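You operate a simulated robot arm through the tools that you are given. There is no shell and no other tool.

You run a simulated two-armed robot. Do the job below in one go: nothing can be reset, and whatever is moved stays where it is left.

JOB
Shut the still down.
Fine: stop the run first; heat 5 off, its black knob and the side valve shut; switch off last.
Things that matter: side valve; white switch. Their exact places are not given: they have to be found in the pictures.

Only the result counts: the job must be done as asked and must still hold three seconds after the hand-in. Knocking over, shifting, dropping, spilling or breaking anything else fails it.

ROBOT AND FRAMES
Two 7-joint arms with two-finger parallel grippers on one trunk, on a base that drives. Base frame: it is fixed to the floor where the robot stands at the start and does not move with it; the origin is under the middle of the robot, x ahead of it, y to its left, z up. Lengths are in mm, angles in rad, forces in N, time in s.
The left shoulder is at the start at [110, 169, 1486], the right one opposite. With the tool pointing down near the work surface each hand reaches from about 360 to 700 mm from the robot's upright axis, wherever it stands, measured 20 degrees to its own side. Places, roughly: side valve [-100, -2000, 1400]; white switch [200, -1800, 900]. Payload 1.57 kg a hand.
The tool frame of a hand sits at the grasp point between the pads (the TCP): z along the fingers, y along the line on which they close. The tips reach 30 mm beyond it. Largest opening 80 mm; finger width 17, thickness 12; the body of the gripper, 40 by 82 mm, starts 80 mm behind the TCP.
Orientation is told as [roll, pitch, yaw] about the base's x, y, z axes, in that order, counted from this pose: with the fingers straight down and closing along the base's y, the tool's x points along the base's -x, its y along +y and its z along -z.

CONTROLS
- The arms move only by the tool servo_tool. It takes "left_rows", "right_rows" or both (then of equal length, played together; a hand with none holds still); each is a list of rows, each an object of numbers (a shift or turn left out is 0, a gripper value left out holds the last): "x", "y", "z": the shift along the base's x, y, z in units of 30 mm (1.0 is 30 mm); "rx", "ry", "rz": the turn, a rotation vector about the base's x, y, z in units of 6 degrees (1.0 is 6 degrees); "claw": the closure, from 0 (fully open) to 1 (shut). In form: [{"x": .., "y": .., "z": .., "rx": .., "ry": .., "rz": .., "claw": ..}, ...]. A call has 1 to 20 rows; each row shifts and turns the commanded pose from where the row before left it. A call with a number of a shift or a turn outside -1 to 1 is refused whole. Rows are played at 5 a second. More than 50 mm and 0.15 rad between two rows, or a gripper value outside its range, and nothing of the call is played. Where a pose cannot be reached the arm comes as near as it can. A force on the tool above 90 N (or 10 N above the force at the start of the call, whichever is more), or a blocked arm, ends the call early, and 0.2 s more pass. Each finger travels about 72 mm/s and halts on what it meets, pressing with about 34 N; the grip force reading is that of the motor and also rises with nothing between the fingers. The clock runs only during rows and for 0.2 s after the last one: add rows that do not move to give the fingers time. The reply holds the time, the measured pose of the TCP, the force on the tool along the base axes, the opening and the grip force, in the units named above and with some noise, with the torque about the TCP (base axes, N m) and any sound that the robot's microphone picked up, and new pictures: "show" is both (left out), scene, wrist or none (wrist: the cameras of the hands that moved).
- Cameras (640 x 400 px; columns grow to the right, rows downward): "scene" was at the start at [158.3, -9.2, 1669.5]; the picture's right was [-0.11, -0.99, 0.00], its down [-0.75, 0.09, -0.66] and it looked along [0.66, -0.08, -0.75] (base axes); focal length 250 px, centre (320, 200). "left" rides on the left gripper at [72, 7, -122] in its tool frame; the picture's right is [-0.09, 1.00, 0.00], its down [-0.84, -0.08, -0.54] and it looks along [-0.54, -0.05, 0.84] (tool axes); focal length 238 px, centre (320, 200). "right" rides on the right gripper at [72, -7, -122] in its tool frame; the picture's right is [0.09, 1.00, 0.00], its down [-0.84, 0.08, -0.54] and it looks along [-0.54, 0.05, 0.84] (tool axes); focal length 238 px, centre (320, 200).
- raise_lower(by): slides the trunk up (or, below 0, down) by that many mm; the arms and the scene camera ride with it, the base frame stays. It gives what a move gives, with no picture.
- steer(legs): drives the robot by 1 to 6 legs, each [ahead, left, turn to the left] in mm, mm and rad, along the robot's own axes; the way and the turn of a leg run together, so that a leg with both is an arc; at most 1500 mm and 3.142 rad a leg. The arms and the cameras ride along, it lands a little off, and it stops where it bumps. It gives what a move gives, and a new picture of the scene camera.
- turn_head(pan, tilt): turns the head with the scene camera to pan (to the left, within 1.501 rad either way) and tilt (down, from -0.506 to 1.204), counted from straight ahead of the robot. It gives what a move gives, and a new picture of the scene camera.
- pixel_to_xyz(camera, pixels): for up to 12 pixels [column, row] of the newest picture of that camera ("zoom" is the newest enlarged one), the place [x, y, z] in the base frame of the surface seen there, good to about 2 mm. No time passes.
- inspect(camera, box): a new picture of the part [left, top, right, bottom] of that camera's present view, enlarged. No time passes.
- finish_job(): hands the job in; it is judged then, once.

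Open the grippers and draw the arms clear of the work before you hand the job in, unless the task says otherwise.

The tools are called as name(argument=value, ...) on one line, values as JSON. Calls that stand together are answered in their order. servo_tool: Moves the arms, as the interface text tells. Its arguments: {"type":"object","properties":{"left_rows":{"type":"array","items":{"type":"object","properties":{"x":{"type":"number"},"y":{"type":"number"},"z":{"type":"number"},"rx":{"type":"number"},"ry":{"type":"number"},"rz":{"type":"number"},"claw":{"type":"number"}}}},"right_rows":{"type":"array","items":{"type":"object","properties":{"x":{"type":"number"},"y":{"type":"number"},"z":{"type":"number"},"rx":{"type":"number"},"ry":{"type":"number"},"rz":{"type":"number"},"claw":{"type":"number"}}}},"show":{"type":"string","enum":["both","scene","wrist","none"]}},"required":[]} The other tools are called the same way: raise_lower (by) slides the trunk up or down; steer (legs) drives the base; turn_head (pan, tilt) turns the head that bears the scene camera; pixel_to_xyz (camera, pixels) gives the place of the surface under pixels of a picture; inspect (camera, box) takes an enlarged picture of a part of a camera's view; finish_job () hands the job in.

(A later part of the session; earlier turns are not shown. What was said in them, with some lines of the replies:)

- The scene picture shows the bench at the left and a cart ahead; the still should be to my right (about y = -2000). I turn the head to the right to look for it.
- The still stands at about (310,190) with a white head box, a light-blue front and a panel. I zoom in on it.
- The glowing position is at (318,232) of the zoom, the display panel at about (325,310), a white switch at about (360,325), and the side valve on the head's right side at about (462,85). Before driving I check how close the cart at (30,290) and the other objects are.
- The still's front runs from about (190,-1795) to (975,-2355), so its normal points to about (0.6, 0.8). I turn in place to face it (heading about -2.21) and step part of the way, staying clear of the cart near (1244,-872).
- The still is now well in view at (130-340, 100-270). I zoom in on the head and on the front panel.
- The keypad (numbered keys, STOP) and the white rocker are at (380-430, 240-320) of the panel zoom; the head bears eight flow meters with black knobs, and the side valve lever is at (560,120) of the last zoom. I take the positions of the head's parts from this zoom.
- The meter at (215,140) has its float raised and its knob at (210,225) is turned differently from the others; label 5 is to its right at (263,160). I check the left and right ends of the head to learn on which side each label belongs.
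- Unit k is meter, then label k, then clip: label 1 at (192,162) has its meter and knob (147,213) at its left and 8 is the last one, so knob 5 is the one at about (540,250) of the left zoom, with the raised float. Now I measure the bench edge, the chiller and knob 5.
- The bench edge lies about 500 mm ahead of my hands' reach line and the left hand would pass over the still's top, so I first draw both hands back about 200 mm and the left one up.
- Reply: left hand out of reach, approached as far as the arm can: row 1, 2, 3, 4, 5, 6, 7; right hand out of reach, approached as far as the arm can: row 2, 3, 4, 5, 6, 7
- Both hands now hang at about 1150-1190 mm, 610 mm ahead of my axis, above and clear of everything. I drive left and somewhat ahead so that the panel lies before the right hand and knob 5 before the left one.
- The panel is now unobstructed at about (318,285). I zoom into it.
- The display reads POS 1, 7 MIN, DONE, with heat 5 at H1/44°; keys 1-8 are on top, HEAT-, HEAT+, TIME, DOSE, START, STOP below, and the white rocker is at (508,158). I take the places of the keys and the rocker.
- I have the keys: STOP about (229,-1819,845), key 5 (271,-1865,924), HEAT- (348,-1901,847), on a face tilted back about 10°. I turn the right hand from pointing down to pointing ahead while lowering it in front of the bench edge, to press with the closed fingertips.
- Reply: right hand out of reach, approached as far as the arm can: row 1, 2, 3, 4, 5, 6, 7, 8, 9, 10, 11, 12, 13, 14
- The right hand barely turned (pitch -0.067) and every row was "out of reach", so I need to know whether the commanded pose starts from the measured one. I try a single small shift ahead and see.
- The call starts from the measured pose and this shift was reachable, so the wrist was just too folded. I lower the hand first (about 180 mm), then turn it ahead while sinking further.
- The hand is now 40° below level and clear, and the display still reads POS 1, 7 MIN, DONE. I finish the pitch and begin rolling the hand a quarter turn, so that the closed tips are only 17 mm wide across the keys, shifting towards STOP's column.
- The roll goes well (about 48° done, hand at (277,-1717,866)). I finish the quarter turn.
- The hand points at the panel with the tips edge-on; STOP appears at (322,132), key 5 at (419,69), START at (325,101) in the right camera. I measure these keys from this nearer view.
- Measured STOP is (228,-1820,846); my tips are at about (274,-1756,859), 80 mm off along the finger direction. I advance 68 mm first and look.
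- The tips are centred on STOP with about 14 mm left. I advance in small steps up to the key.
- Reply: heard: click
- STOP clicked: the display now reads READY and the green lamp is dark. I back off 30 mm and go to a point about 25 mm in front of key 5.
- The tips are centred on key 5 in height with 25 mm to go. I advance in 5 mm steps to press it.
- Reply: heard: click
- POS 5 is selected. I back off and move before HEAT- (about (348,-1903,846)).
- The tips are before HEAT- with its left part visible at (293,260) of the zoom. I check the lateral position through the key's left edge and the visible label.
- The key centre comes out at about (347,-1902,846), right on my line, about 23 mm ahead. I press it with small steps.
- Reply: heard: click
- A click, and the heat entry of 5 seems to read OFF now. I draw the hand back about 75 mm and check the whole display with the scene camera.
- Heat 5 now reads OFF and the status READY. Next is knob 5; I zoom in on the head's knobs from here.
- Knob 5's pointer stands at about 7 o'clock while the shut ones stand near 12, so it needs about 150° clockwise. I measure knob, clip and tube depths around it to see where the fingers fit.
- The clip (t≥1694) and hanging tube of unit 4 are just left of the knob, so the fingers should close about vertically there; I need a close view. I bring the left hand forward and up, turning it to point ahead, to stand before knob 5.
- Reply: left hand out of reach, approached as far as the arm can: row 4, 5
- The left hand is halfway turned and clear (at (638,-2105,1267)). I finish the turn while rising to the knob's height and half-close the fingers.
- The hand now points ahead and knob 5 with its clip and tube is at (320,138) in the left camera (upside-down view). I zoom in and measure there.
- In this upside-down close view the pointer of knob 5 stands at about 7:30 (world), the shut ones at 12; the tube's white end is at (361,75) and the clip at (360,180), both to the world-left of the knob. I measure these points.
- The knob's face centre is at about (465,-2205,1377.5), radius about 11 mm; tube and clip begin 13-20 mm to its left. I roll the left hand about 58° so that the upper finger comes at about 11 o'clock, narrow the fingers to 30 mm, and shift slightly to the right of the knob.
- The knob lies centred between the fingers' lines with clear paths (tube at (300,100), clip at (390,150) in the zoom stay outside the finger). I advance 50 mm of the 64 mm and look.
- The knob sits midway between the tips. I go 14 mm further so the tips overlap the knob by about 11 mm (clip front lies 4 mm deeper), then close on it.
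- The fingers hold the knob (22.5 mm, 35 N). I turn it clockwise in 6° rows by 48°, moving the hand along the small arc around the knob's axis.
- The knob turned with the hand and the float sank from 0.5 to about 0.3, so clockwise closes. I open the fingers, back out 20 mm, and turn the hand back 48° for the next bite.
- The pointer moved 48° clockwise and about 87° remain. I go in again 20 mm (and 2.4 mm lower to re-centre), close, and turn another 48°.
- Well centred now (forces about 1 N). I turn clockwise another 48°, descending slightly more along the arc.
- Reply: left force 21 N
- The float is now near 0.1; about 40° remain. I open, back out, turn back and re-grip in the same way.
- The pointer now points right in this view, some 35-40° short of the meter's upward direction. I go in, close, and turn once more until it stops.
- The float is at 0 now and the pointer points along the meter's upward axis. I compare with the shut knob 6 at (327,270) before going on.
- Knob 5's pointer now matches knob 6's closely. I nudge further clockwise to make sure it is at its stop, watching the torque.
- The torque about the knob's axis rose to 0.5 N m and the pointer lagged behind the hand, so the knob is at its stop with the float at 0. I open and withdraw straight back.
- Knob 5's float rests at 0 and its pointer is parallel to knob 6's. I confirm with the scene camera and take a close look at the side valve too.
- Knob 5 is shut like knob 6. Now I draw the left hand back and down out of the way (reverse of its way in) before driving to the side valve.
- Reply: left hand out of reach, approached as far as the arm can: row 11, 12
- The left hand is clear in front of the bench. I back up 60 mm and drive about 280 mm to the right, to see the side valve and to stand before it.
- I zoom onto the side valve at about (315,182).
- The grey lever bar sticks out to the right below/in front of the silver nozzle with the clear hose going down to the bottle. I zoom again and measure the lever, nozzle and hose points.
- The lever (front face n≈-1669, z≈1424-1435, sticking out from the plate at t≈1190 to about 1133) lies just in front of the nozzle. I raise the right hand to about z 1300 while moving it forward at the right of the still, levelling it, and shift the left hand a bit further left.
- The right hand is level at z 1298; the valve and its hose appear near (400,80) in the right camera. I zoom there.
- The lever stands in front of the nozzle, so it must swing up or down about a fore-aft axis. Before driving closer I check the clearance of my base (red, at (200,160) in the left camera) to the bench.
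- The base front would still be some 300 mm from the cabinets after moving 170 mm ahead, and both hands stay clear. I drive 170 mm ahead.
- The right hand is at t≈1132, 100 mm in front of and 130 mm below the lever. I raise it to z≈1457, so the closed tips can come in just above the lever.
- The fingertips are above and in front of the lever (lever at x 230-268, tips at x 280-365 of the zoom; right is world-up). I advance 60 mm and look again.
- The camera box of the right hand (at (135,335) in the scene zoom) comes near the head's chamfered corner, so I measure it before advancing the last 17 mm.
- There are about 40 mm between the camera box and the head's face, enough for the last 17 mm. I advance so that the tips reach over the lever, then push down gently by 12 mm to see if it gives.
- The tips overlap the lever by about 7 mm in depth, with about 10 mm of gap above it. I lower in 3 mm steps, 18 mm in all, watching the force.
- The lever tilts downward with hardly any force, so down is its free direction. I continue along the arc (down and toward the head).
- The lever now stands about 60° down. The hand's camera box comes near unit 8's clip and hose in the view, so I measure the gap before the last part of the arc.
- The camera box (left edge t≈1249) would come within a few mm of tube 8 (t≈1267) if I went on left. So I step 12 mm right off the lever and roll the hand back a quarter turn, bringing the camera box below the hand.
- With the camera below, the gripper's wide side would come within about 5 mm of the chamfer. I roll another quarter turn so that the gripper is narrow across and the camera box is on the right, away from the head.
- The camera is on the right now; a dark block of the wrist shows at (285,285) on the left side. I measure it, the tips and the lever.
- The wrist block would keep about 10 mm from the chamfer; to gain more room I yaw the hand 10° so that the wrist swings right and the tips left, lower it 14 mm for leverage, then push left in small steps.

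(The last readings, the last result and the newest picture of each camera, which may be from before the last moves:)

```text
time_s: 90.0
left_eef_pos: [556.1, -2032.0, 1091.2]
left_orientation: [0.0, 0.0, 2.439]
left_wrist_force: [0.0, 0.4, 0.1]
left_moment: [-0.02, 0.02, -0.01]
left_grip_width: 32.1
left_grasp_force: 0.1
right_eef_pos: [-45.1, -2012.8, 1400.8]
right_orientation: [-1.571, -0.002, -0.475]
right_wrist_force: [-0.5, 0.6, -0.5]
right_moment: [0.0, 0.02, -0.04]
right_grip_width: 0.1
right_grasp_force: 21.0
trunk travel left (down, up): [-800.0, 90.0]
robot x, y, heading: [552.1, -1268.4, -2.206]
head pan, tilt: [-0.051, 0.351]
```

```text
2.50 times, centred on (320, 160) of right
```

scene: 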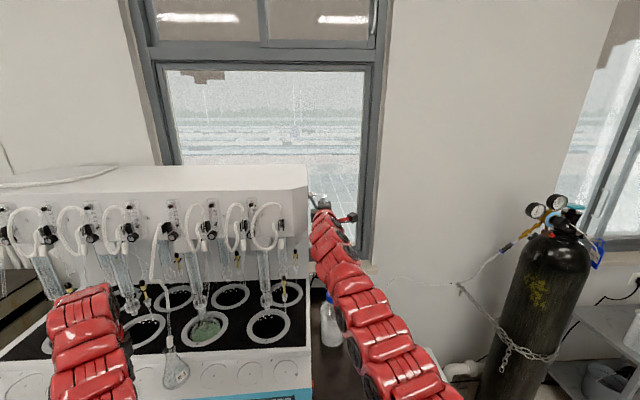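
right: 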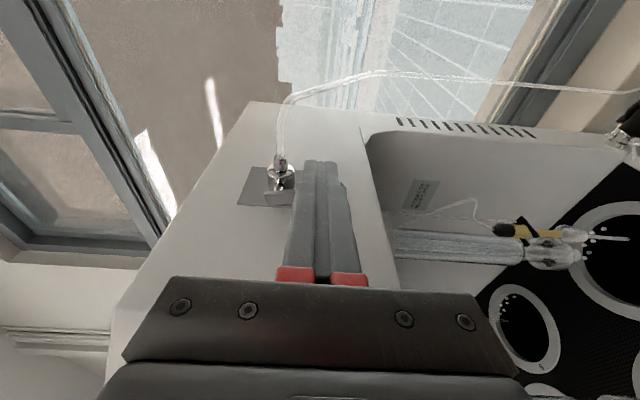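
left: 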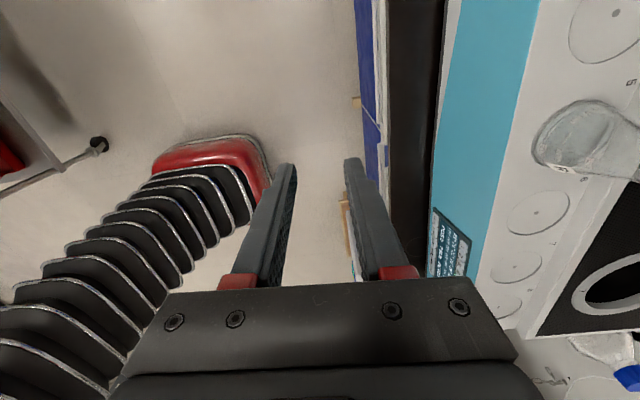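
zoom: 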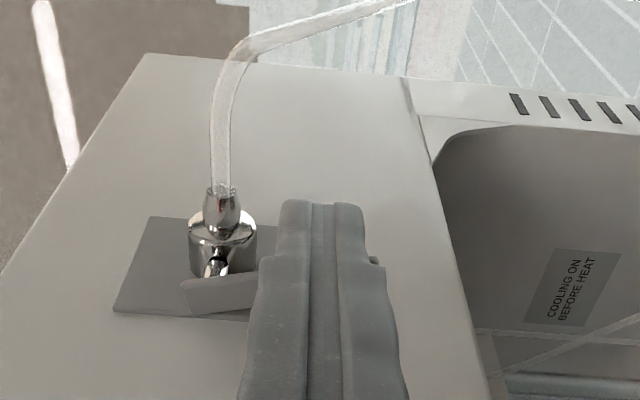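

The lever is now about 75° down, with little force. I keep pushing left in 3 mm steps.

servo_tool(right_rows=[{"x": 0.081, "y": -0.059}, {"x": 0.081, "y": -0.059}, {"x": 0.081, "y": -0.059}], show="wrist")

inspect(camera="scene", box=[270, 165, 370, 235])

inspect(camera="right", box=[220, 80, 420, 240])

```text
time_s: 90.8
left_eef_pos: [554.2, -2030.7, 1090.4]
left_orientation: [-0.001, -0.001, 2.439]
left_wrist_force: [0.4, -1.2, -0.1]
left_moment: [-0.02, 0.03, 0.0]
left_grip_width: 31.9
left_grasp_force: 0.1
right_eef_pos: [-37.9, -2017.5, 1399.2]
right_orientation: [-1.57, -0.002, -0.477]
right_wrist_force: [-0.7, -0.1, -0.4]
right_moment: [-0.01, -0.01, -0.06]
right_grip_width: 0.2
right_grasp_force: 21.2
trunk travel left (down, up): [-800.0, 90.0]
robot x, y, heading: [552.6, -1270.4, -2.209]
head pan, tilt: [-0.051, 0.351]
```

right: 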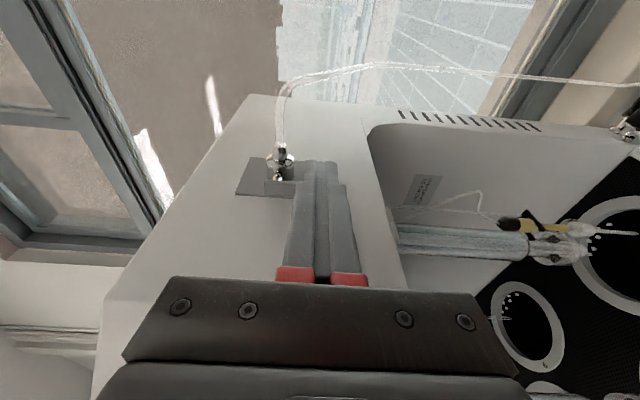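

```text
5.71 times, centred on (320, 200) of scene
```

zoom: 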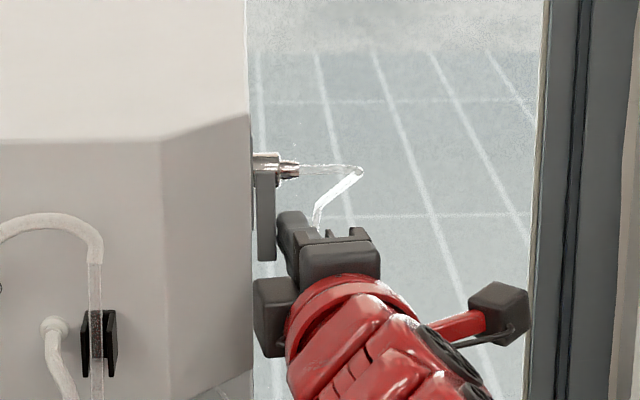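

```text
2.50 times, centred on (320, 160) of right
```

zoom: 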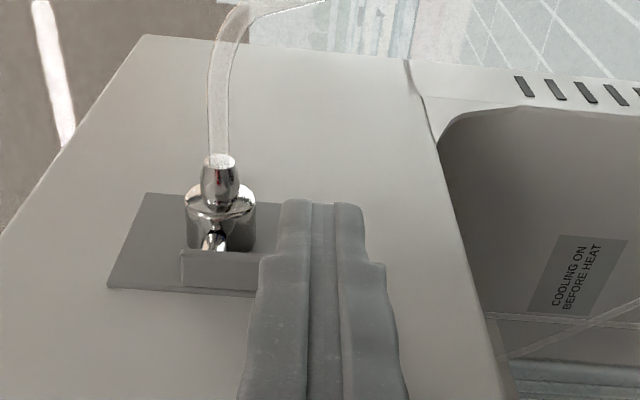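

The lever now hangs vertical beside the plate. I push 4 mm more to seat it against its stop, watching the force.

servo_tool(right_rows=[{"x": 0.054, "y": -0.039}, {"x": 0.054, "y": -0.039}, {}], show="wrist")

inspect(camera="scene", box=[300, 175, 340, 215])

inspect(camera="right", box=[220, 80, 420, 240])

```text
time_s: 91.6
left_eef_pos: [552.7, -2031.2, 1091.9]
left_orientation: [0.001, 0.001, 2.438]
left_wrist_force: [-0.2, 0.3, 0.1]
left_moment: [-0.02, 0.02, 0.03]
left_grip_width: 31.8
left_grasp_force: 0.1
right_eef_pos: [-37.7, -2017.7, 1399.6]
right_orientation: [-1.571, -0.004, -0.478]
right_wrist_force: [-5.9, 3.7, 1.7]
right_moment: [0.02, -0.02, -0.15]
right_grip_width: 0.0
right_grasp_force: 21.1
trunk travel left (down, up): [-800.0, 90.0]
robot x, y, heading: [552.8, -1267.5, -2.202]
head pan, tilt: [-0.051, 0.351]
```

right: 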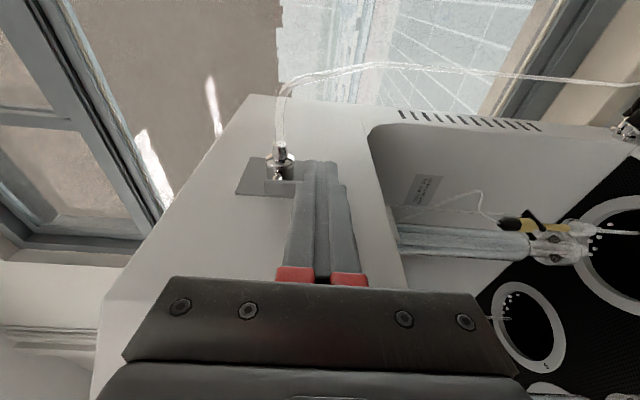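

```text
10.00 times, centred on (320, 195) of scene
```

zoom: 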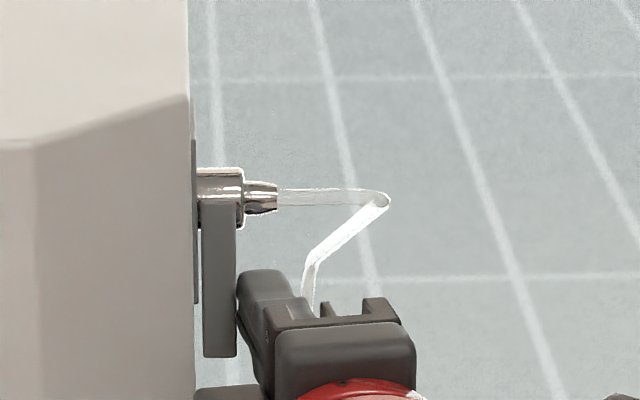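

```text
2.50 times, centred on (320, 160) of right
```

zoom: 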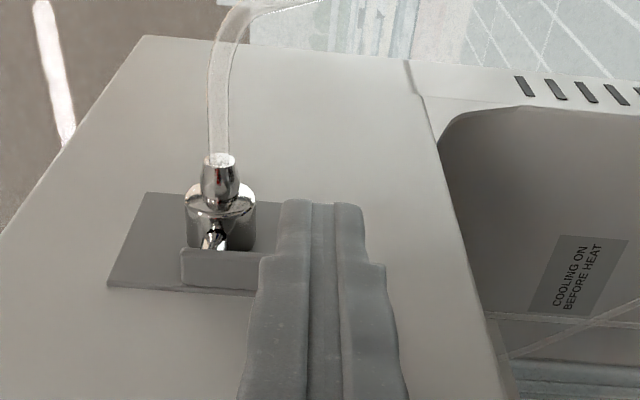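

The hand met resistance (about 7 N) without moving, and the lever hangs straight down across the nozzle: the side valve is shut. I step right off the lever, undo the yaw, back away, and lower to z≈1300.

servo_tool(right_rows=[{"x": -0.269, "y": 0.197}, {"x": -0.269, "y": 0.197, "rz": -0.83}, {"x": -0.1, "y": 0.074, "rz": -0.83}, {"x": 0.592, "y": 0.806}, {"x": 0.592, "y": 0.806}, {"x": 0.592, "y": 0.806}, {"z": -0.85}, {"z": -0.85}, {"z": -0.85}, {"z": -0.85}], show="both")

inspect(camera="scene", box=[290, 175, 350, 225])

```text
time_s: 93.8
left_eef_pos: [553.8, -2031.7, 1091.2]
left_orientation: [0.0, -0.003, 2.438]
left_wrist_force: [0.7, -0.7, 0.7]
left_moment: [-0.03, -0.01, -0.01]
left_grip_width: 32.1
left_grasp_force: 0.0
right_eef_pos: [-0.1, -1933.9, 1298.9]
right_orientation: [-1.57, 0.001, -0.65]
right_wrist_force: [0.0, 1.0, 0.5]
right_moment: [0.02, 0.01, 0.01]
right_grip_width: 0.0
right_grasp_force: 21.4
trunk travel left (down, up): [-800.0, 90.0]
robot x, y, heading: [554.3, -1268.8, -2.208]
head pan, tilt: [-0.051, 0.351]
```

scene: 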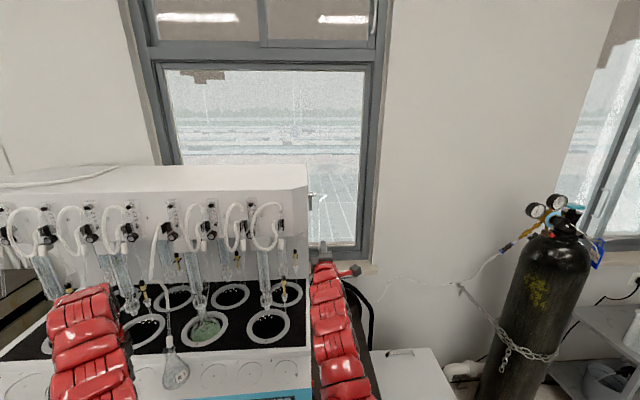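
right: 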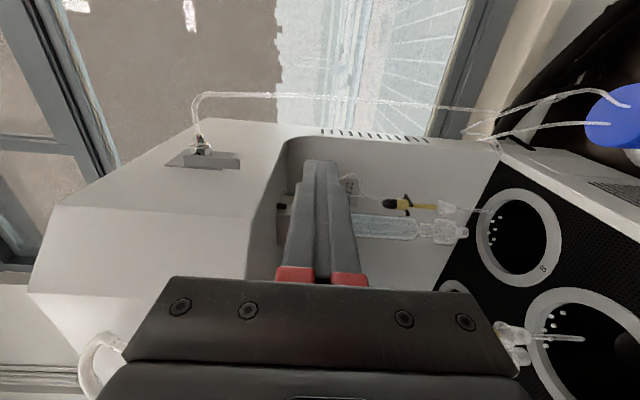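

```text
8.00 times, centred on (320, 200) of scene
```

zoom: 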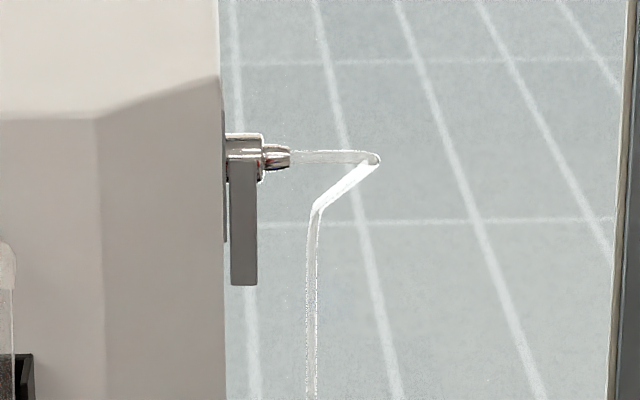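

The lever stays straight down. I drive back 170 mm so the right hand clears the still before lowering it.

steer(legs=[[-180, 0, 0]])

```text
time_s: 95.3
left_eef_pos: [659.9, -1889.4, 1090.0]
left_orientation: [-0.001, -0.001, 2.438]
left_wrist_force: [-0.4, -1.2, 0.4]
left_moment: [0.04, 0.02, -0.01]
left_grip_width: 31.9
left_grasp_force: 0.0
right_eef_pos: [106.0, -1794.3, 1298.0]
right_orientation: [-1.57, -0.001, -0.649]
right_wrist_force: [-0.3, 0.3, -0.7]
right_moment: [0.0, -0.01, 0.0]
right_grip_width: 0.0
right_grasp_force: 21.4
trunk travel left (down, up): [-800.0, 90.0]
robot x, y, heading: [657.5, -1126.3, -2.205]
head pan, tilt: [-0.051, 0.351]
```

scene: 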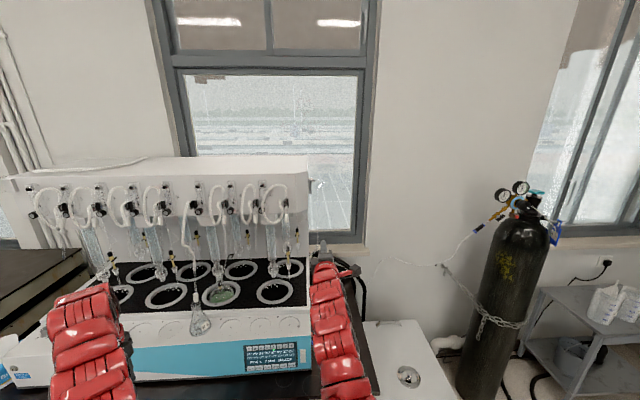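

Hand at t≈1148, clear at the right of the still. I lower it back in front of the bench (reverse of the way up), pitching it 10° down for the slanted front.

servo_tool(right_rows=[{"x": 0.302, "y": 0.411, "z": -0.967, "rx": 0.094, "ry": -0.07}, {"x": 0.302, "y": 0.411, "z": -0.967, "rx": 0.094, "ry": -0.07}, {"x": 0.302, "y": 0.411, "z": -0.967, "rx": 0.094, "ry": -0.07}, {"x": 0.302, "y": 0.411, "z": -0.967, "rx": 0.094, "ry": -0.07}, {"x": 0.302, "y": 0.411, "z": -0.967, "rx": 0.094, "ry": -0.07}, {"x": 0.302, "y": 0.411, "z": -0.967, "rx": 0.094, "ry": -0.07}, {"x": 0.302, "y": 0.411, "z": -0.967, "rx": 0.094, "ry": -0.07}, {"x": 0.302, "y": 0.411, "z": -0.967, "rx": 0.094, "ry": -0.07}, {"x": 0.302, "y": 0.411, "z": -0.967, "rx": 0.094, "ry": -0.07}, {"x": 0.302, "y": 0.411, "z": -0.967, "rx": 0.094, "ry": -0.07}, {"x": 0.302, "y": 0.411, "z": -0.967, "rx": 0.094, "ry": -0.07}, {"x": 0.302, "y": 0.411, "z": -0.967, "rx": 0.094, "ry": -0.07}, {"x": 0.302, "y": 0.411, "z": -0.967, "rx": 0.094, "ry": -0.07}, {"x": 0.302, "y": 0.411, "z": -0.967, "rx": 0.094, "ry": -0.07}], show="both")

```text
time_s: 98.3
left_eef_pos: [660.3, -1887.4, 1091.4]
left_orientation: [0.0, -0.003, 2.438]
left_wrist_force: [1.1, -0.3, 0.1]
left_moment: [0.02, 0.02, 0.0]
left_grip_width: 32.1
left_grasp_force: 0.0
right_eef_pos: [234.5, -1620.4, 894.0]
right_orientation: [-1.401, -0.001, -0.649]
right_wrist_force: [0.3, -0.1, 0.8]
right_moment: [-0.01, 0.0, 0.05]
right_grip_width: 0.0
right_grasp_force: 21.6
trunk travel left (down, up): [-800.0, 90.0]
robot x, y, heading: [661.4, -1120.1, -2.205]
head pan, tilt: [-0.051, 0.351]
```

scene: 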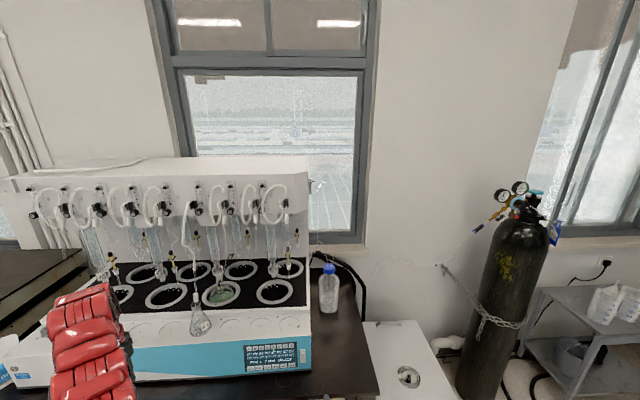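
right: 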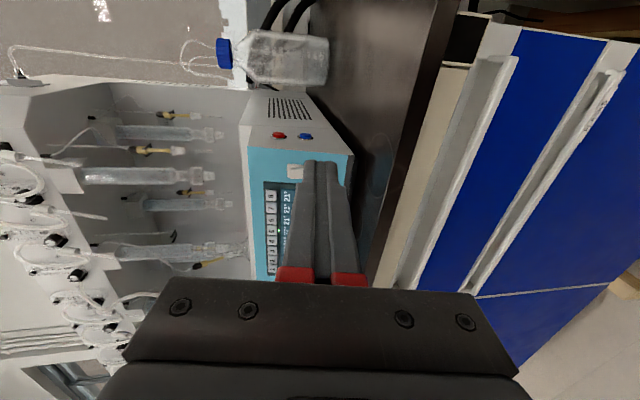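

The hand is back in front of the bench at z 894 with the panel and switch in view. I zoom in on the panel and switch with the scene camera and measure the switch.

inspect(camera="scene", box=[238, 332, 318, 382])

inspect(camera="right", box=[260, 140, 360, 220])

```text
8.00 times, centred on (278, 357) of scene
```

zoom: 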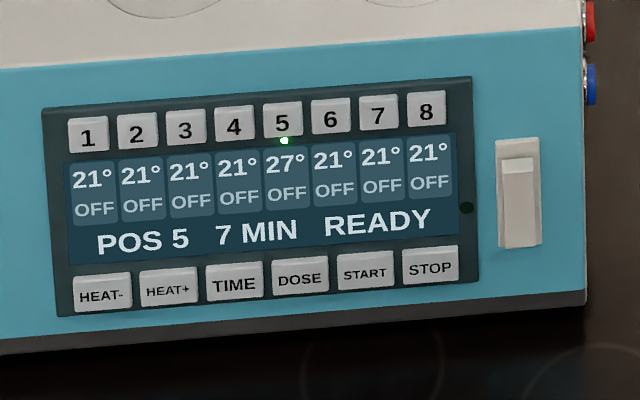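

```text
5.00 times, centred on (310, 180) of right
```

zoom: 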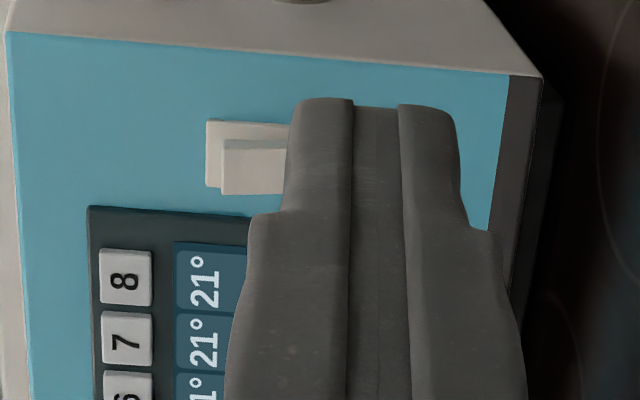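

Display: READY, all OFF, position 5 cooled to 27°. I drive 75 mm ahead and 66 mm left to bring the right hand opposite the switch.

steer(legs=[[0, 66, 0], [70, 0, 0]])

turn_head(pan=-0.1, tilt=0.6)

inspect(camera="right", box=[240, 100, 400, 220])

```text
time_s: 99.9
left_eef_pos: [673.6, -1983.5, 1091.5]
left_orientation: [-0.001, -0.003, 2.438]
left_wrist_force: [-0.1, 0.4, 0.1]
left_moment: [0.0, -0.02, 0.02]
left_grip_width: 32.0
left_grasp_force: 0.0
right_eef_pos: [244.8, -1714.3, 892.7]
right_orientation: [-1.399, -0.002, -0.65]
right_wrist_force: [0.4, 0.0, 0.4]
right_moment: [-0.01, -0.03, -0.01]
right_grip_width: 0.0
right_grasp_force: 21.3
trunk travel left (down, up): [-800.0, 90.0]
robot x, y, heading: [674.1, -1219.9, -2.206]
head pan, tilt: [-0.051, 0.351]
```

scene: 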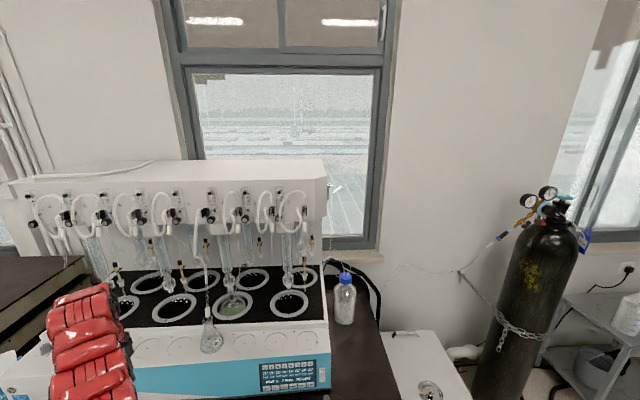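

```text
time_s: 100.7
left_eef_pos: [670.2, -1983.7, 1091.0]
left_orientation: [-0.002, -0.002, 2.438]
left_wrist_force: [0.4, -0.2, -0.1]
left_moment: [-0.01, 0.0, 0.0]
left_grip_width: 32.0
left_grasp_force: 0.1
right_eef_pos: [245.0, -1714.9, 892.5]
right_orientation: [-1.401, -0.002, -0.648]
right_wrist_force: [0.1, -0.6, -0.4]
right_moment: [0.04, 0.01, 0.01]
right_grip_width: 0.2
right_grasp_force: 21.3
trunk travel left (down, up): [-800.0, 90.0]
robot x, y, heading: [674.1, -1220.6, -2.205]
head pan, tilt: [-0.099, 0.6]
```

scene: 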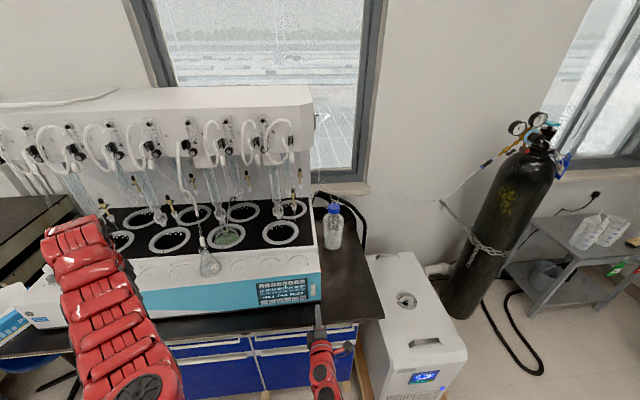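

```text
3.33 times, centred on (320, 160) of right
```

zoom: 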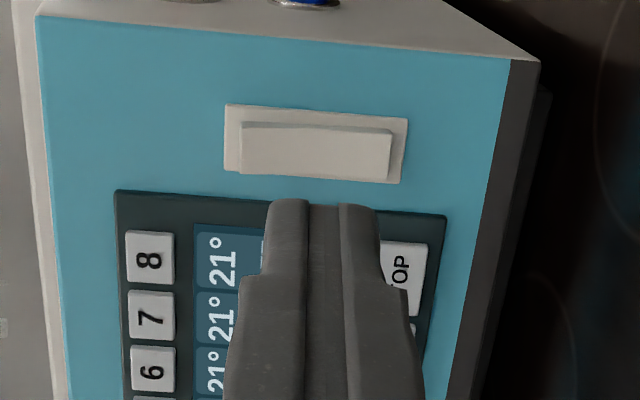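

The whole rocker is visible now at (240-390, 122-182) in the zoom (left is world-up). I measure its top, middle and bottom.

pixel_to_xyz(camera="zoom", pixels=[[250, 152], [275, 152], [300, 152], [315, 152], [340, 152], [360, 152], [380, 152], [230, 150], [400, 150], [300, 125], [300, 175], [300, 192]])

```text
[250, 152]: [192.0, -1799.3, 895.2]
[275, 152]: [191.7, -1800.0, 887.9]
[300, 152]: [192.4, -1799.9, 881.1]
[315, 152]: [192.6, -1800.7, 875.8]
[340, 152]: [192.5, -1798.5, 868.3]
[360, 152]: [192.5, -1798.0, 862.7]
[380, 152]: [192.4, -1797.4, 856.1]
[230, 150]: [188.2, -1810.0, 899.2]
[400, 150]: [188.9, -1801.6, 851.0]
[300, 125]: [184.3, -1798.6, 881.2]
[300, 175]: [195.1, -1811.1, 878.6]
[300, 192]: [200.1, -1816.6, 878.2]
```

The paddle is about t 1213-1227, z 855-897, its top standing out more (10 mm) than its bottom (6 mm), so the top has to be pressed. I line the tips up with the upper part (z≈891) and advance 55 mm of the 71 mm.

servo_tool(right_rows=[{"x": 0.22, "y": -0.162, "z": 0.52}, {"x": -0.273, "y": -0.36, "z": -0.078}, {"x": -0.273, "y": -0.36, "z": -0.078}, {"x": -0.273, "y": -0.36, "z": -0.078}, {"x": -0.273, "y": -0.36, "z": -0.078}, {}], show="wrist")

inspect(camera="right", box=[240, 100, 400, 220])

inspect(camera="scene", box=[255, 260, 335, 320])

```text
time_s: 102.1
left_eef_pos: [671.6, -1983.7, 1090.4]
left_orientation: [0.002, -0.003, 2.439]
left_wrist_force: [0.3, 0.3, -0.8]
left_moment: [-0.02, -0.04, -0.01]
left_grip_width: 32.0
left_grasp_force: 0.1
right_eef_pos: [219.5, -1762.2, 899.5]
right_orientation: [-1.4, -0.002, -0.65]
right_wrist_force: [0.3, 0.4, -0.1]
right_moment: [0.02, -0.04, -0.02]
right_grip_width: 0.1
right_grasp_force: 21.4
trunk travel left (down, up): [-800.0, 90.0]
robot x, y, heading: [665.5, -1223.4, -2.207]
head pan, tilt: [-0.099, 0.6]
```

right: 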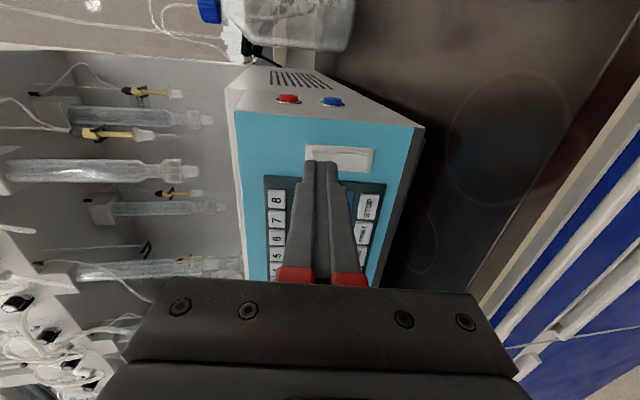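

```text
3.33 times, centred on (320, 160) of right
```

zoom: 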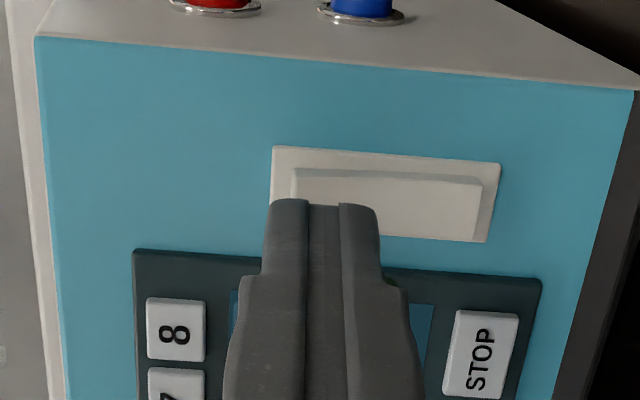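

```text
6.67 times, centred on (295, 290) of scene
```

zoom: 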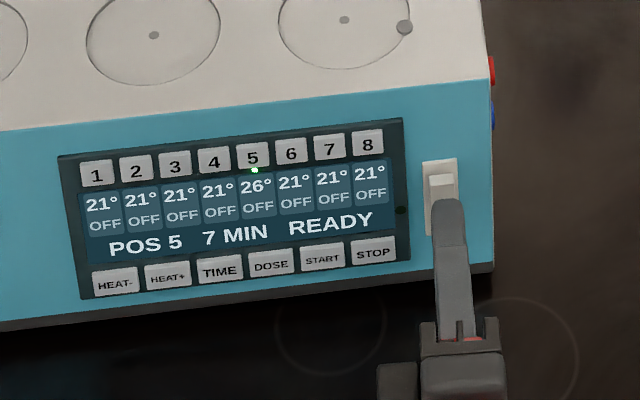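

Tips line up with the paddle's upper half, 16 mm away. I advance in 4 mm steps to press it.

servo_tool(right_rows=[{"x": -0.079, "y": -0.105, "z": -0.023}, {"x": -0.079, "y": -0.105, "z": -0.023}, {"x": -0.079, "y": -0.105, "z": -0.023}, {"x": -0.079, "y": -0.105, "z": -0.023}, {"x": -0.079, "y": -0.105, "z": -0.023}], show="wrist")

inspect(camera="scene", box=[255, 260, 335, 320])

inspect(camera="right", box=[240, 100, 400, 220])

```text
time_s: 103.3
left_eef_pos: [673.2, -1981.3, 1091.5]
left_orientation: [0.002, -0.002, 2.438]
left_wrist_force: [0.1, 0.4, -0.7]
left_moment: [0.0, -0.02, 0.03]
left_grip_width: 32.1
left_grasp_force: 0.0
right_eef_pos: [209.8, -1776.5, 896.9]
right_orientation: [-1.402, -0.001, -0.65]
right_wrist_force: [10.4, 14.7, 4.4]
right_moment: [0.13, -0.12, 0.13]
right_grip_width: 0.0
right_grasp_force: 21.5
trunk travel left (down, up): [-800.0, 90.0]
robot x, y, heading: [673.2, -1218.4, -2.202]
head pan, tilt: [-0.099, 0.6]
```

right: 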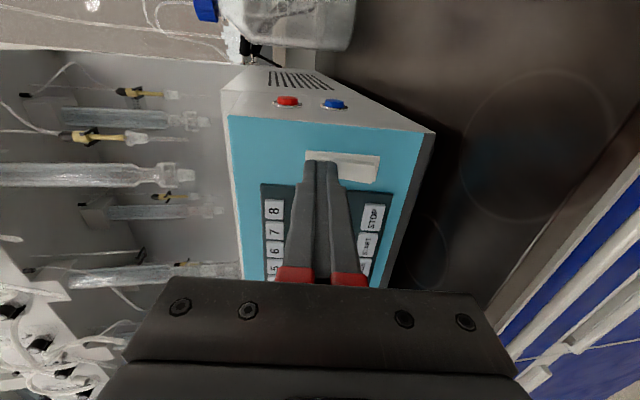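

```text
6.67 times, centred on (295, 290) of scene
```

zoom: 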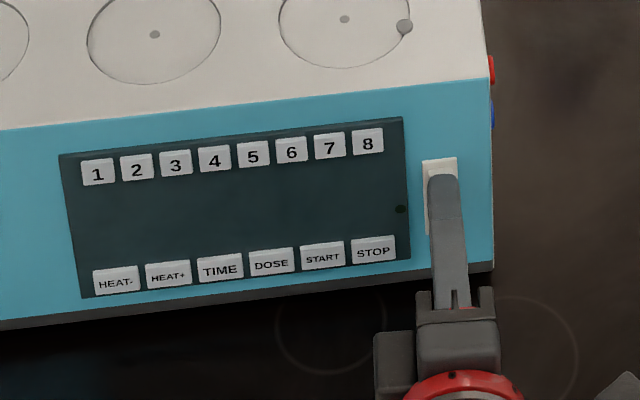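

```text
3.33 times, centred on (320, 160) of right
```

zoom: 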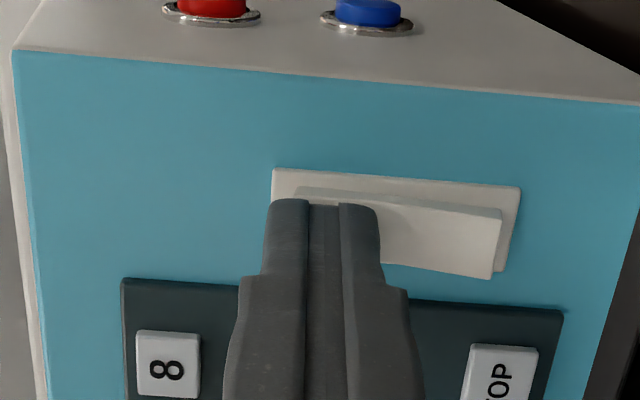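

The display went dark and the paddle's bottom now stands out: the still is off. I draw the hand straight back 75 mm and check that it stays so.

servo_tool(right_rows=[{"x": 0.297, "y": 0.393, "z": 0.085}, {"x": 0.595, "y": 0.786, "z": 0.17}, {"x": 0.595, "y": 0.786, "z": 0.17}, {}], show="wrist")

inspect(camera="scene", box=[255, 260, 335, 320])

inspect(camera="scene", box=[90, 90, 340, 200])

```text
time_s: 104.3
left_eef_pos: [669.6, -1984.0, 1090.0]
left_orientation: [0.001, -0.001, 2.439]
left_wrist_force: [-0.4, -0.3, -0.3]
left_moment: [-0.01, 0.03, 0.02]
left_grip_width: 32.2
left_grasp_force: 0.1
right_eef_pos: [253.2, -1718.9, 907.5]
right_orientation: [-1.398, 0.0, -0.651]
right_wrist_force: [0.2, -0.3, 0.1]
right_moment: [-0.01, 0.01, 0.03]
right_grip_width: 0.1
right_grasp_force: 21.3
trunk travel left (down, up): [-800.0, 90.0]
robot x, y, heading: [670.1, -1220.7, -2.205]
head pan, tilt: [-0.099, 0.6]
```

right: 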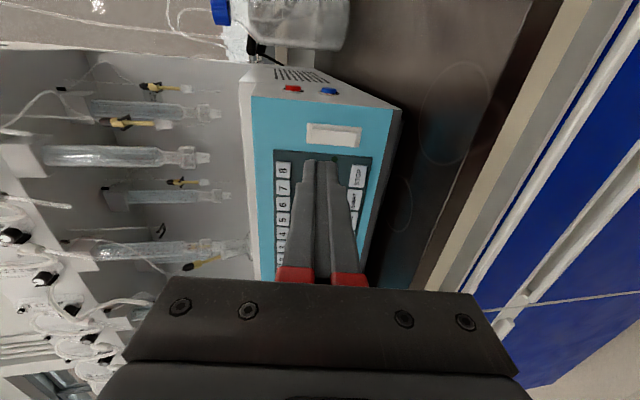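

```text
6.67 times, centred on (295, 290) of scene
```

zoom: 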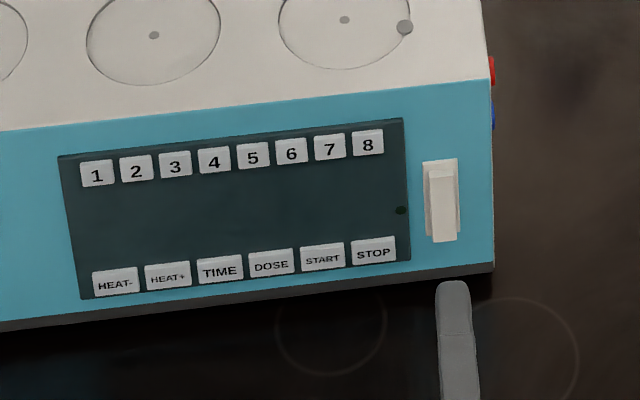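

```text
2.56 times, centred on (215, 145) of scene
```

zoom: 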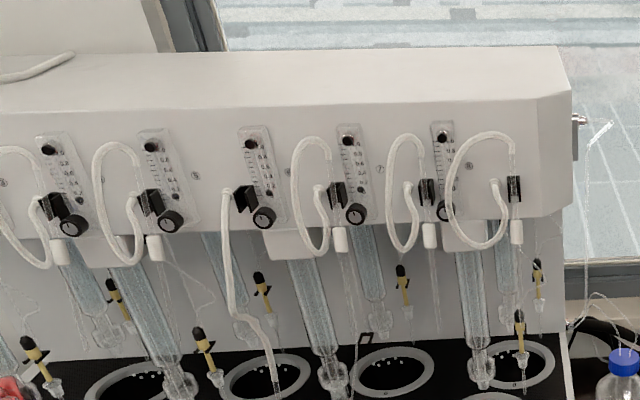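

Switch off holds with the display dark, knob 5 at (172,220) of the zoom stays shut. I drive back 180 mm so both hands are clear of the bench, then open the grippers.

steer(legs=[[-180, 0, 0]])

servo_tool(left_rows=[{"claw": 0}, {}, {}, {}, {}], right_rows=[{"claw": 0}, {}, {}, {}, {}], show="scene")

inspect(camera="scene", box=[100, 80, 360, 330])

```text
time_s: 105.8
left_eef_pos: [777.2, -1839.3, 1090.3]
left_orientation: [0.0, -0.001, 2.437]
left_wrist_force: [-0.3, -0.1, 1.5]
left_moment: [0.01, 0.05, 0.03]
left_grip_width: 32.3
left_grasp_force: 0.0
right_eef_pos: [358.8, -1575.2, 908.6]
right_orientation: [-1.401, 0.0, -0.648]
right_wrist_force: [0.6, -0.2, 0.3]
right_moment: [0.04, 0.0, -0.02]
right_grip_width: 0.0
right_grasp_force: 20.9
trunk travel left (down, up): [-800.0, 90.0]
robot x, y, heading: [780.6, -1074.9, -2.209]
head pan, tilt: [-0.099, 0.6]
```

scene: 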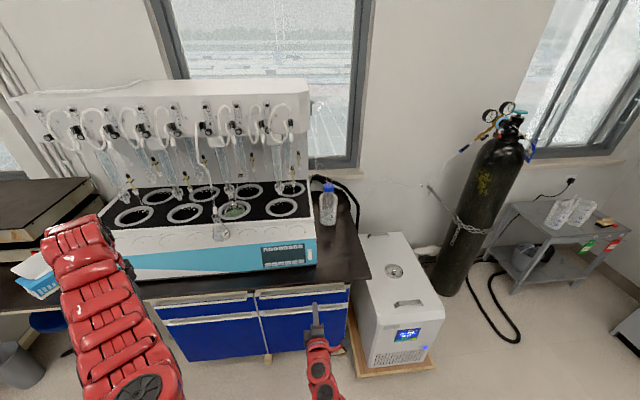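

```text
time_s: 107.0
left_eef_pos: [778.5, -1837.7, 1090.2]
left_orientation: [0.0, -0.003, 2.439]
left_wrist_force: [-0.1, 0.0, 0.0]
left_moment: [-0.01, 0.02, 0.02]
left_grip_width: 80.2
left_grasp_force: 0.0
right_eef_pos: [358.9, -1573.9, 908.1]
right_orientation: [-1.399, -0.001, -0.65]
right_wrist_force: [0.2, -0.3, 0.1]
right_moment: [-0.01, -0.01, 0.0]
right_grip_width: 79.8
right_grasp_force: 0.0
trunk travel left (down, up): [-800.0, 90.0]
robot x, y, heading: [777.9, -1072.4, -2.211]
head pan, tilt: [-0.099, 0.6]
```

scene: 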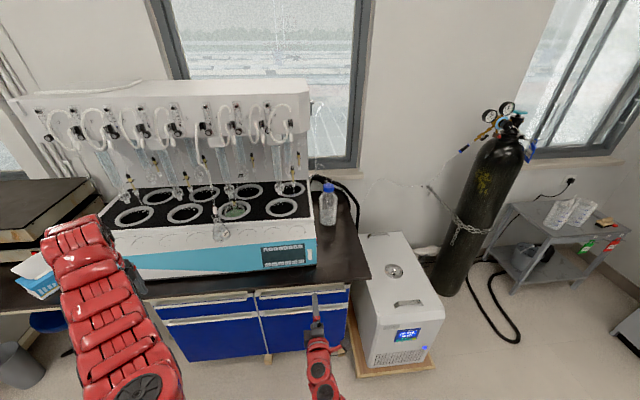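

```text
1.60 times, centred on (230, 205) of scene
```

zoom: 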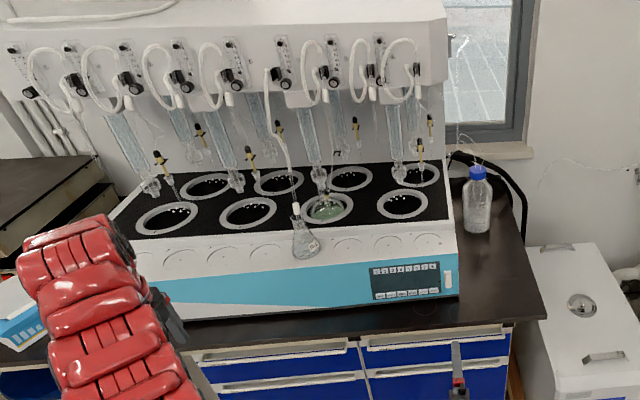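

All stands as it should; I take one last close look at knob 5 and the side valve from here.

inspect(camera="scene", box=[160, 95, 230, 145])

inspect(camera="scene", box=[290, 85, 340, 125])

```text
8.00 times, centred on (195, 120) of scene
```

zoom: 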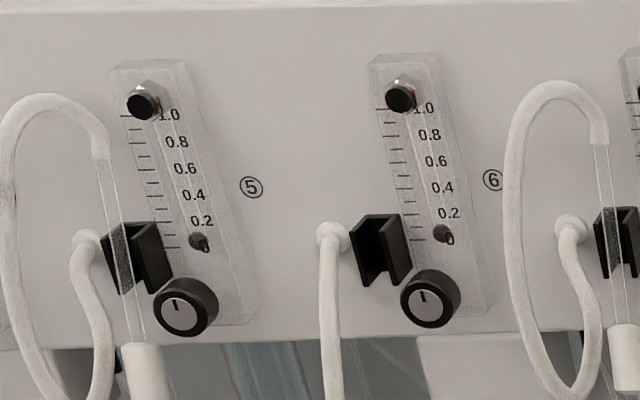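

```text
10.00 times, centred on (315, 105) of scene
```

zoom: 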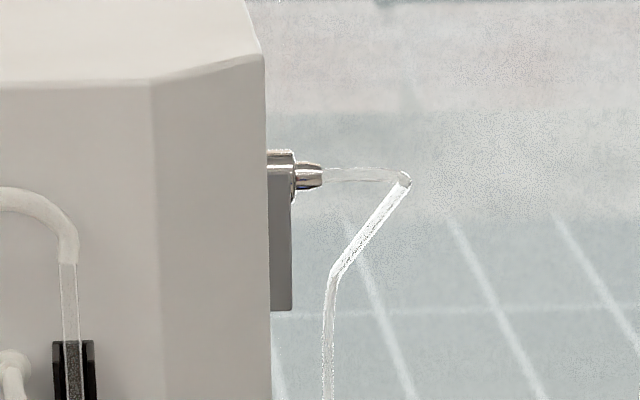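

Knob 5 points to 12 o'clock like its neighbour with the float at 0, the side valve's lever hangs straight down, and the panel is dark. The grippers are open and the arms clear, so I hand the job in.

finish_job()

```text
The job is handed in.
```

The still is shut down and I've handed the job in. I did the steps in the order you gave:

1. **Run stopped:** I pressed STOP. The display changed to READY and the run lamp went out. It already read DONE when I pressed.
2. **Heat 5 off:** I selected position 5 and pressed HEAT- once. All eight positions then read OFF.
3. **Knob 5 shut:** I turned it clockwise to its stop in three grips. Its pointer now matches the other shut knobs, and the flow float rests at 0.
4. **Side valve shut:** I pushed the lever down a quarter turn to its stop, and it stays there.
5. **White switch off:** I pressed it last. The display is dark and has stayed dark.

I saw nothing knocked, shifted or spilled. Both grippers are open and the arms are clear of the bench.
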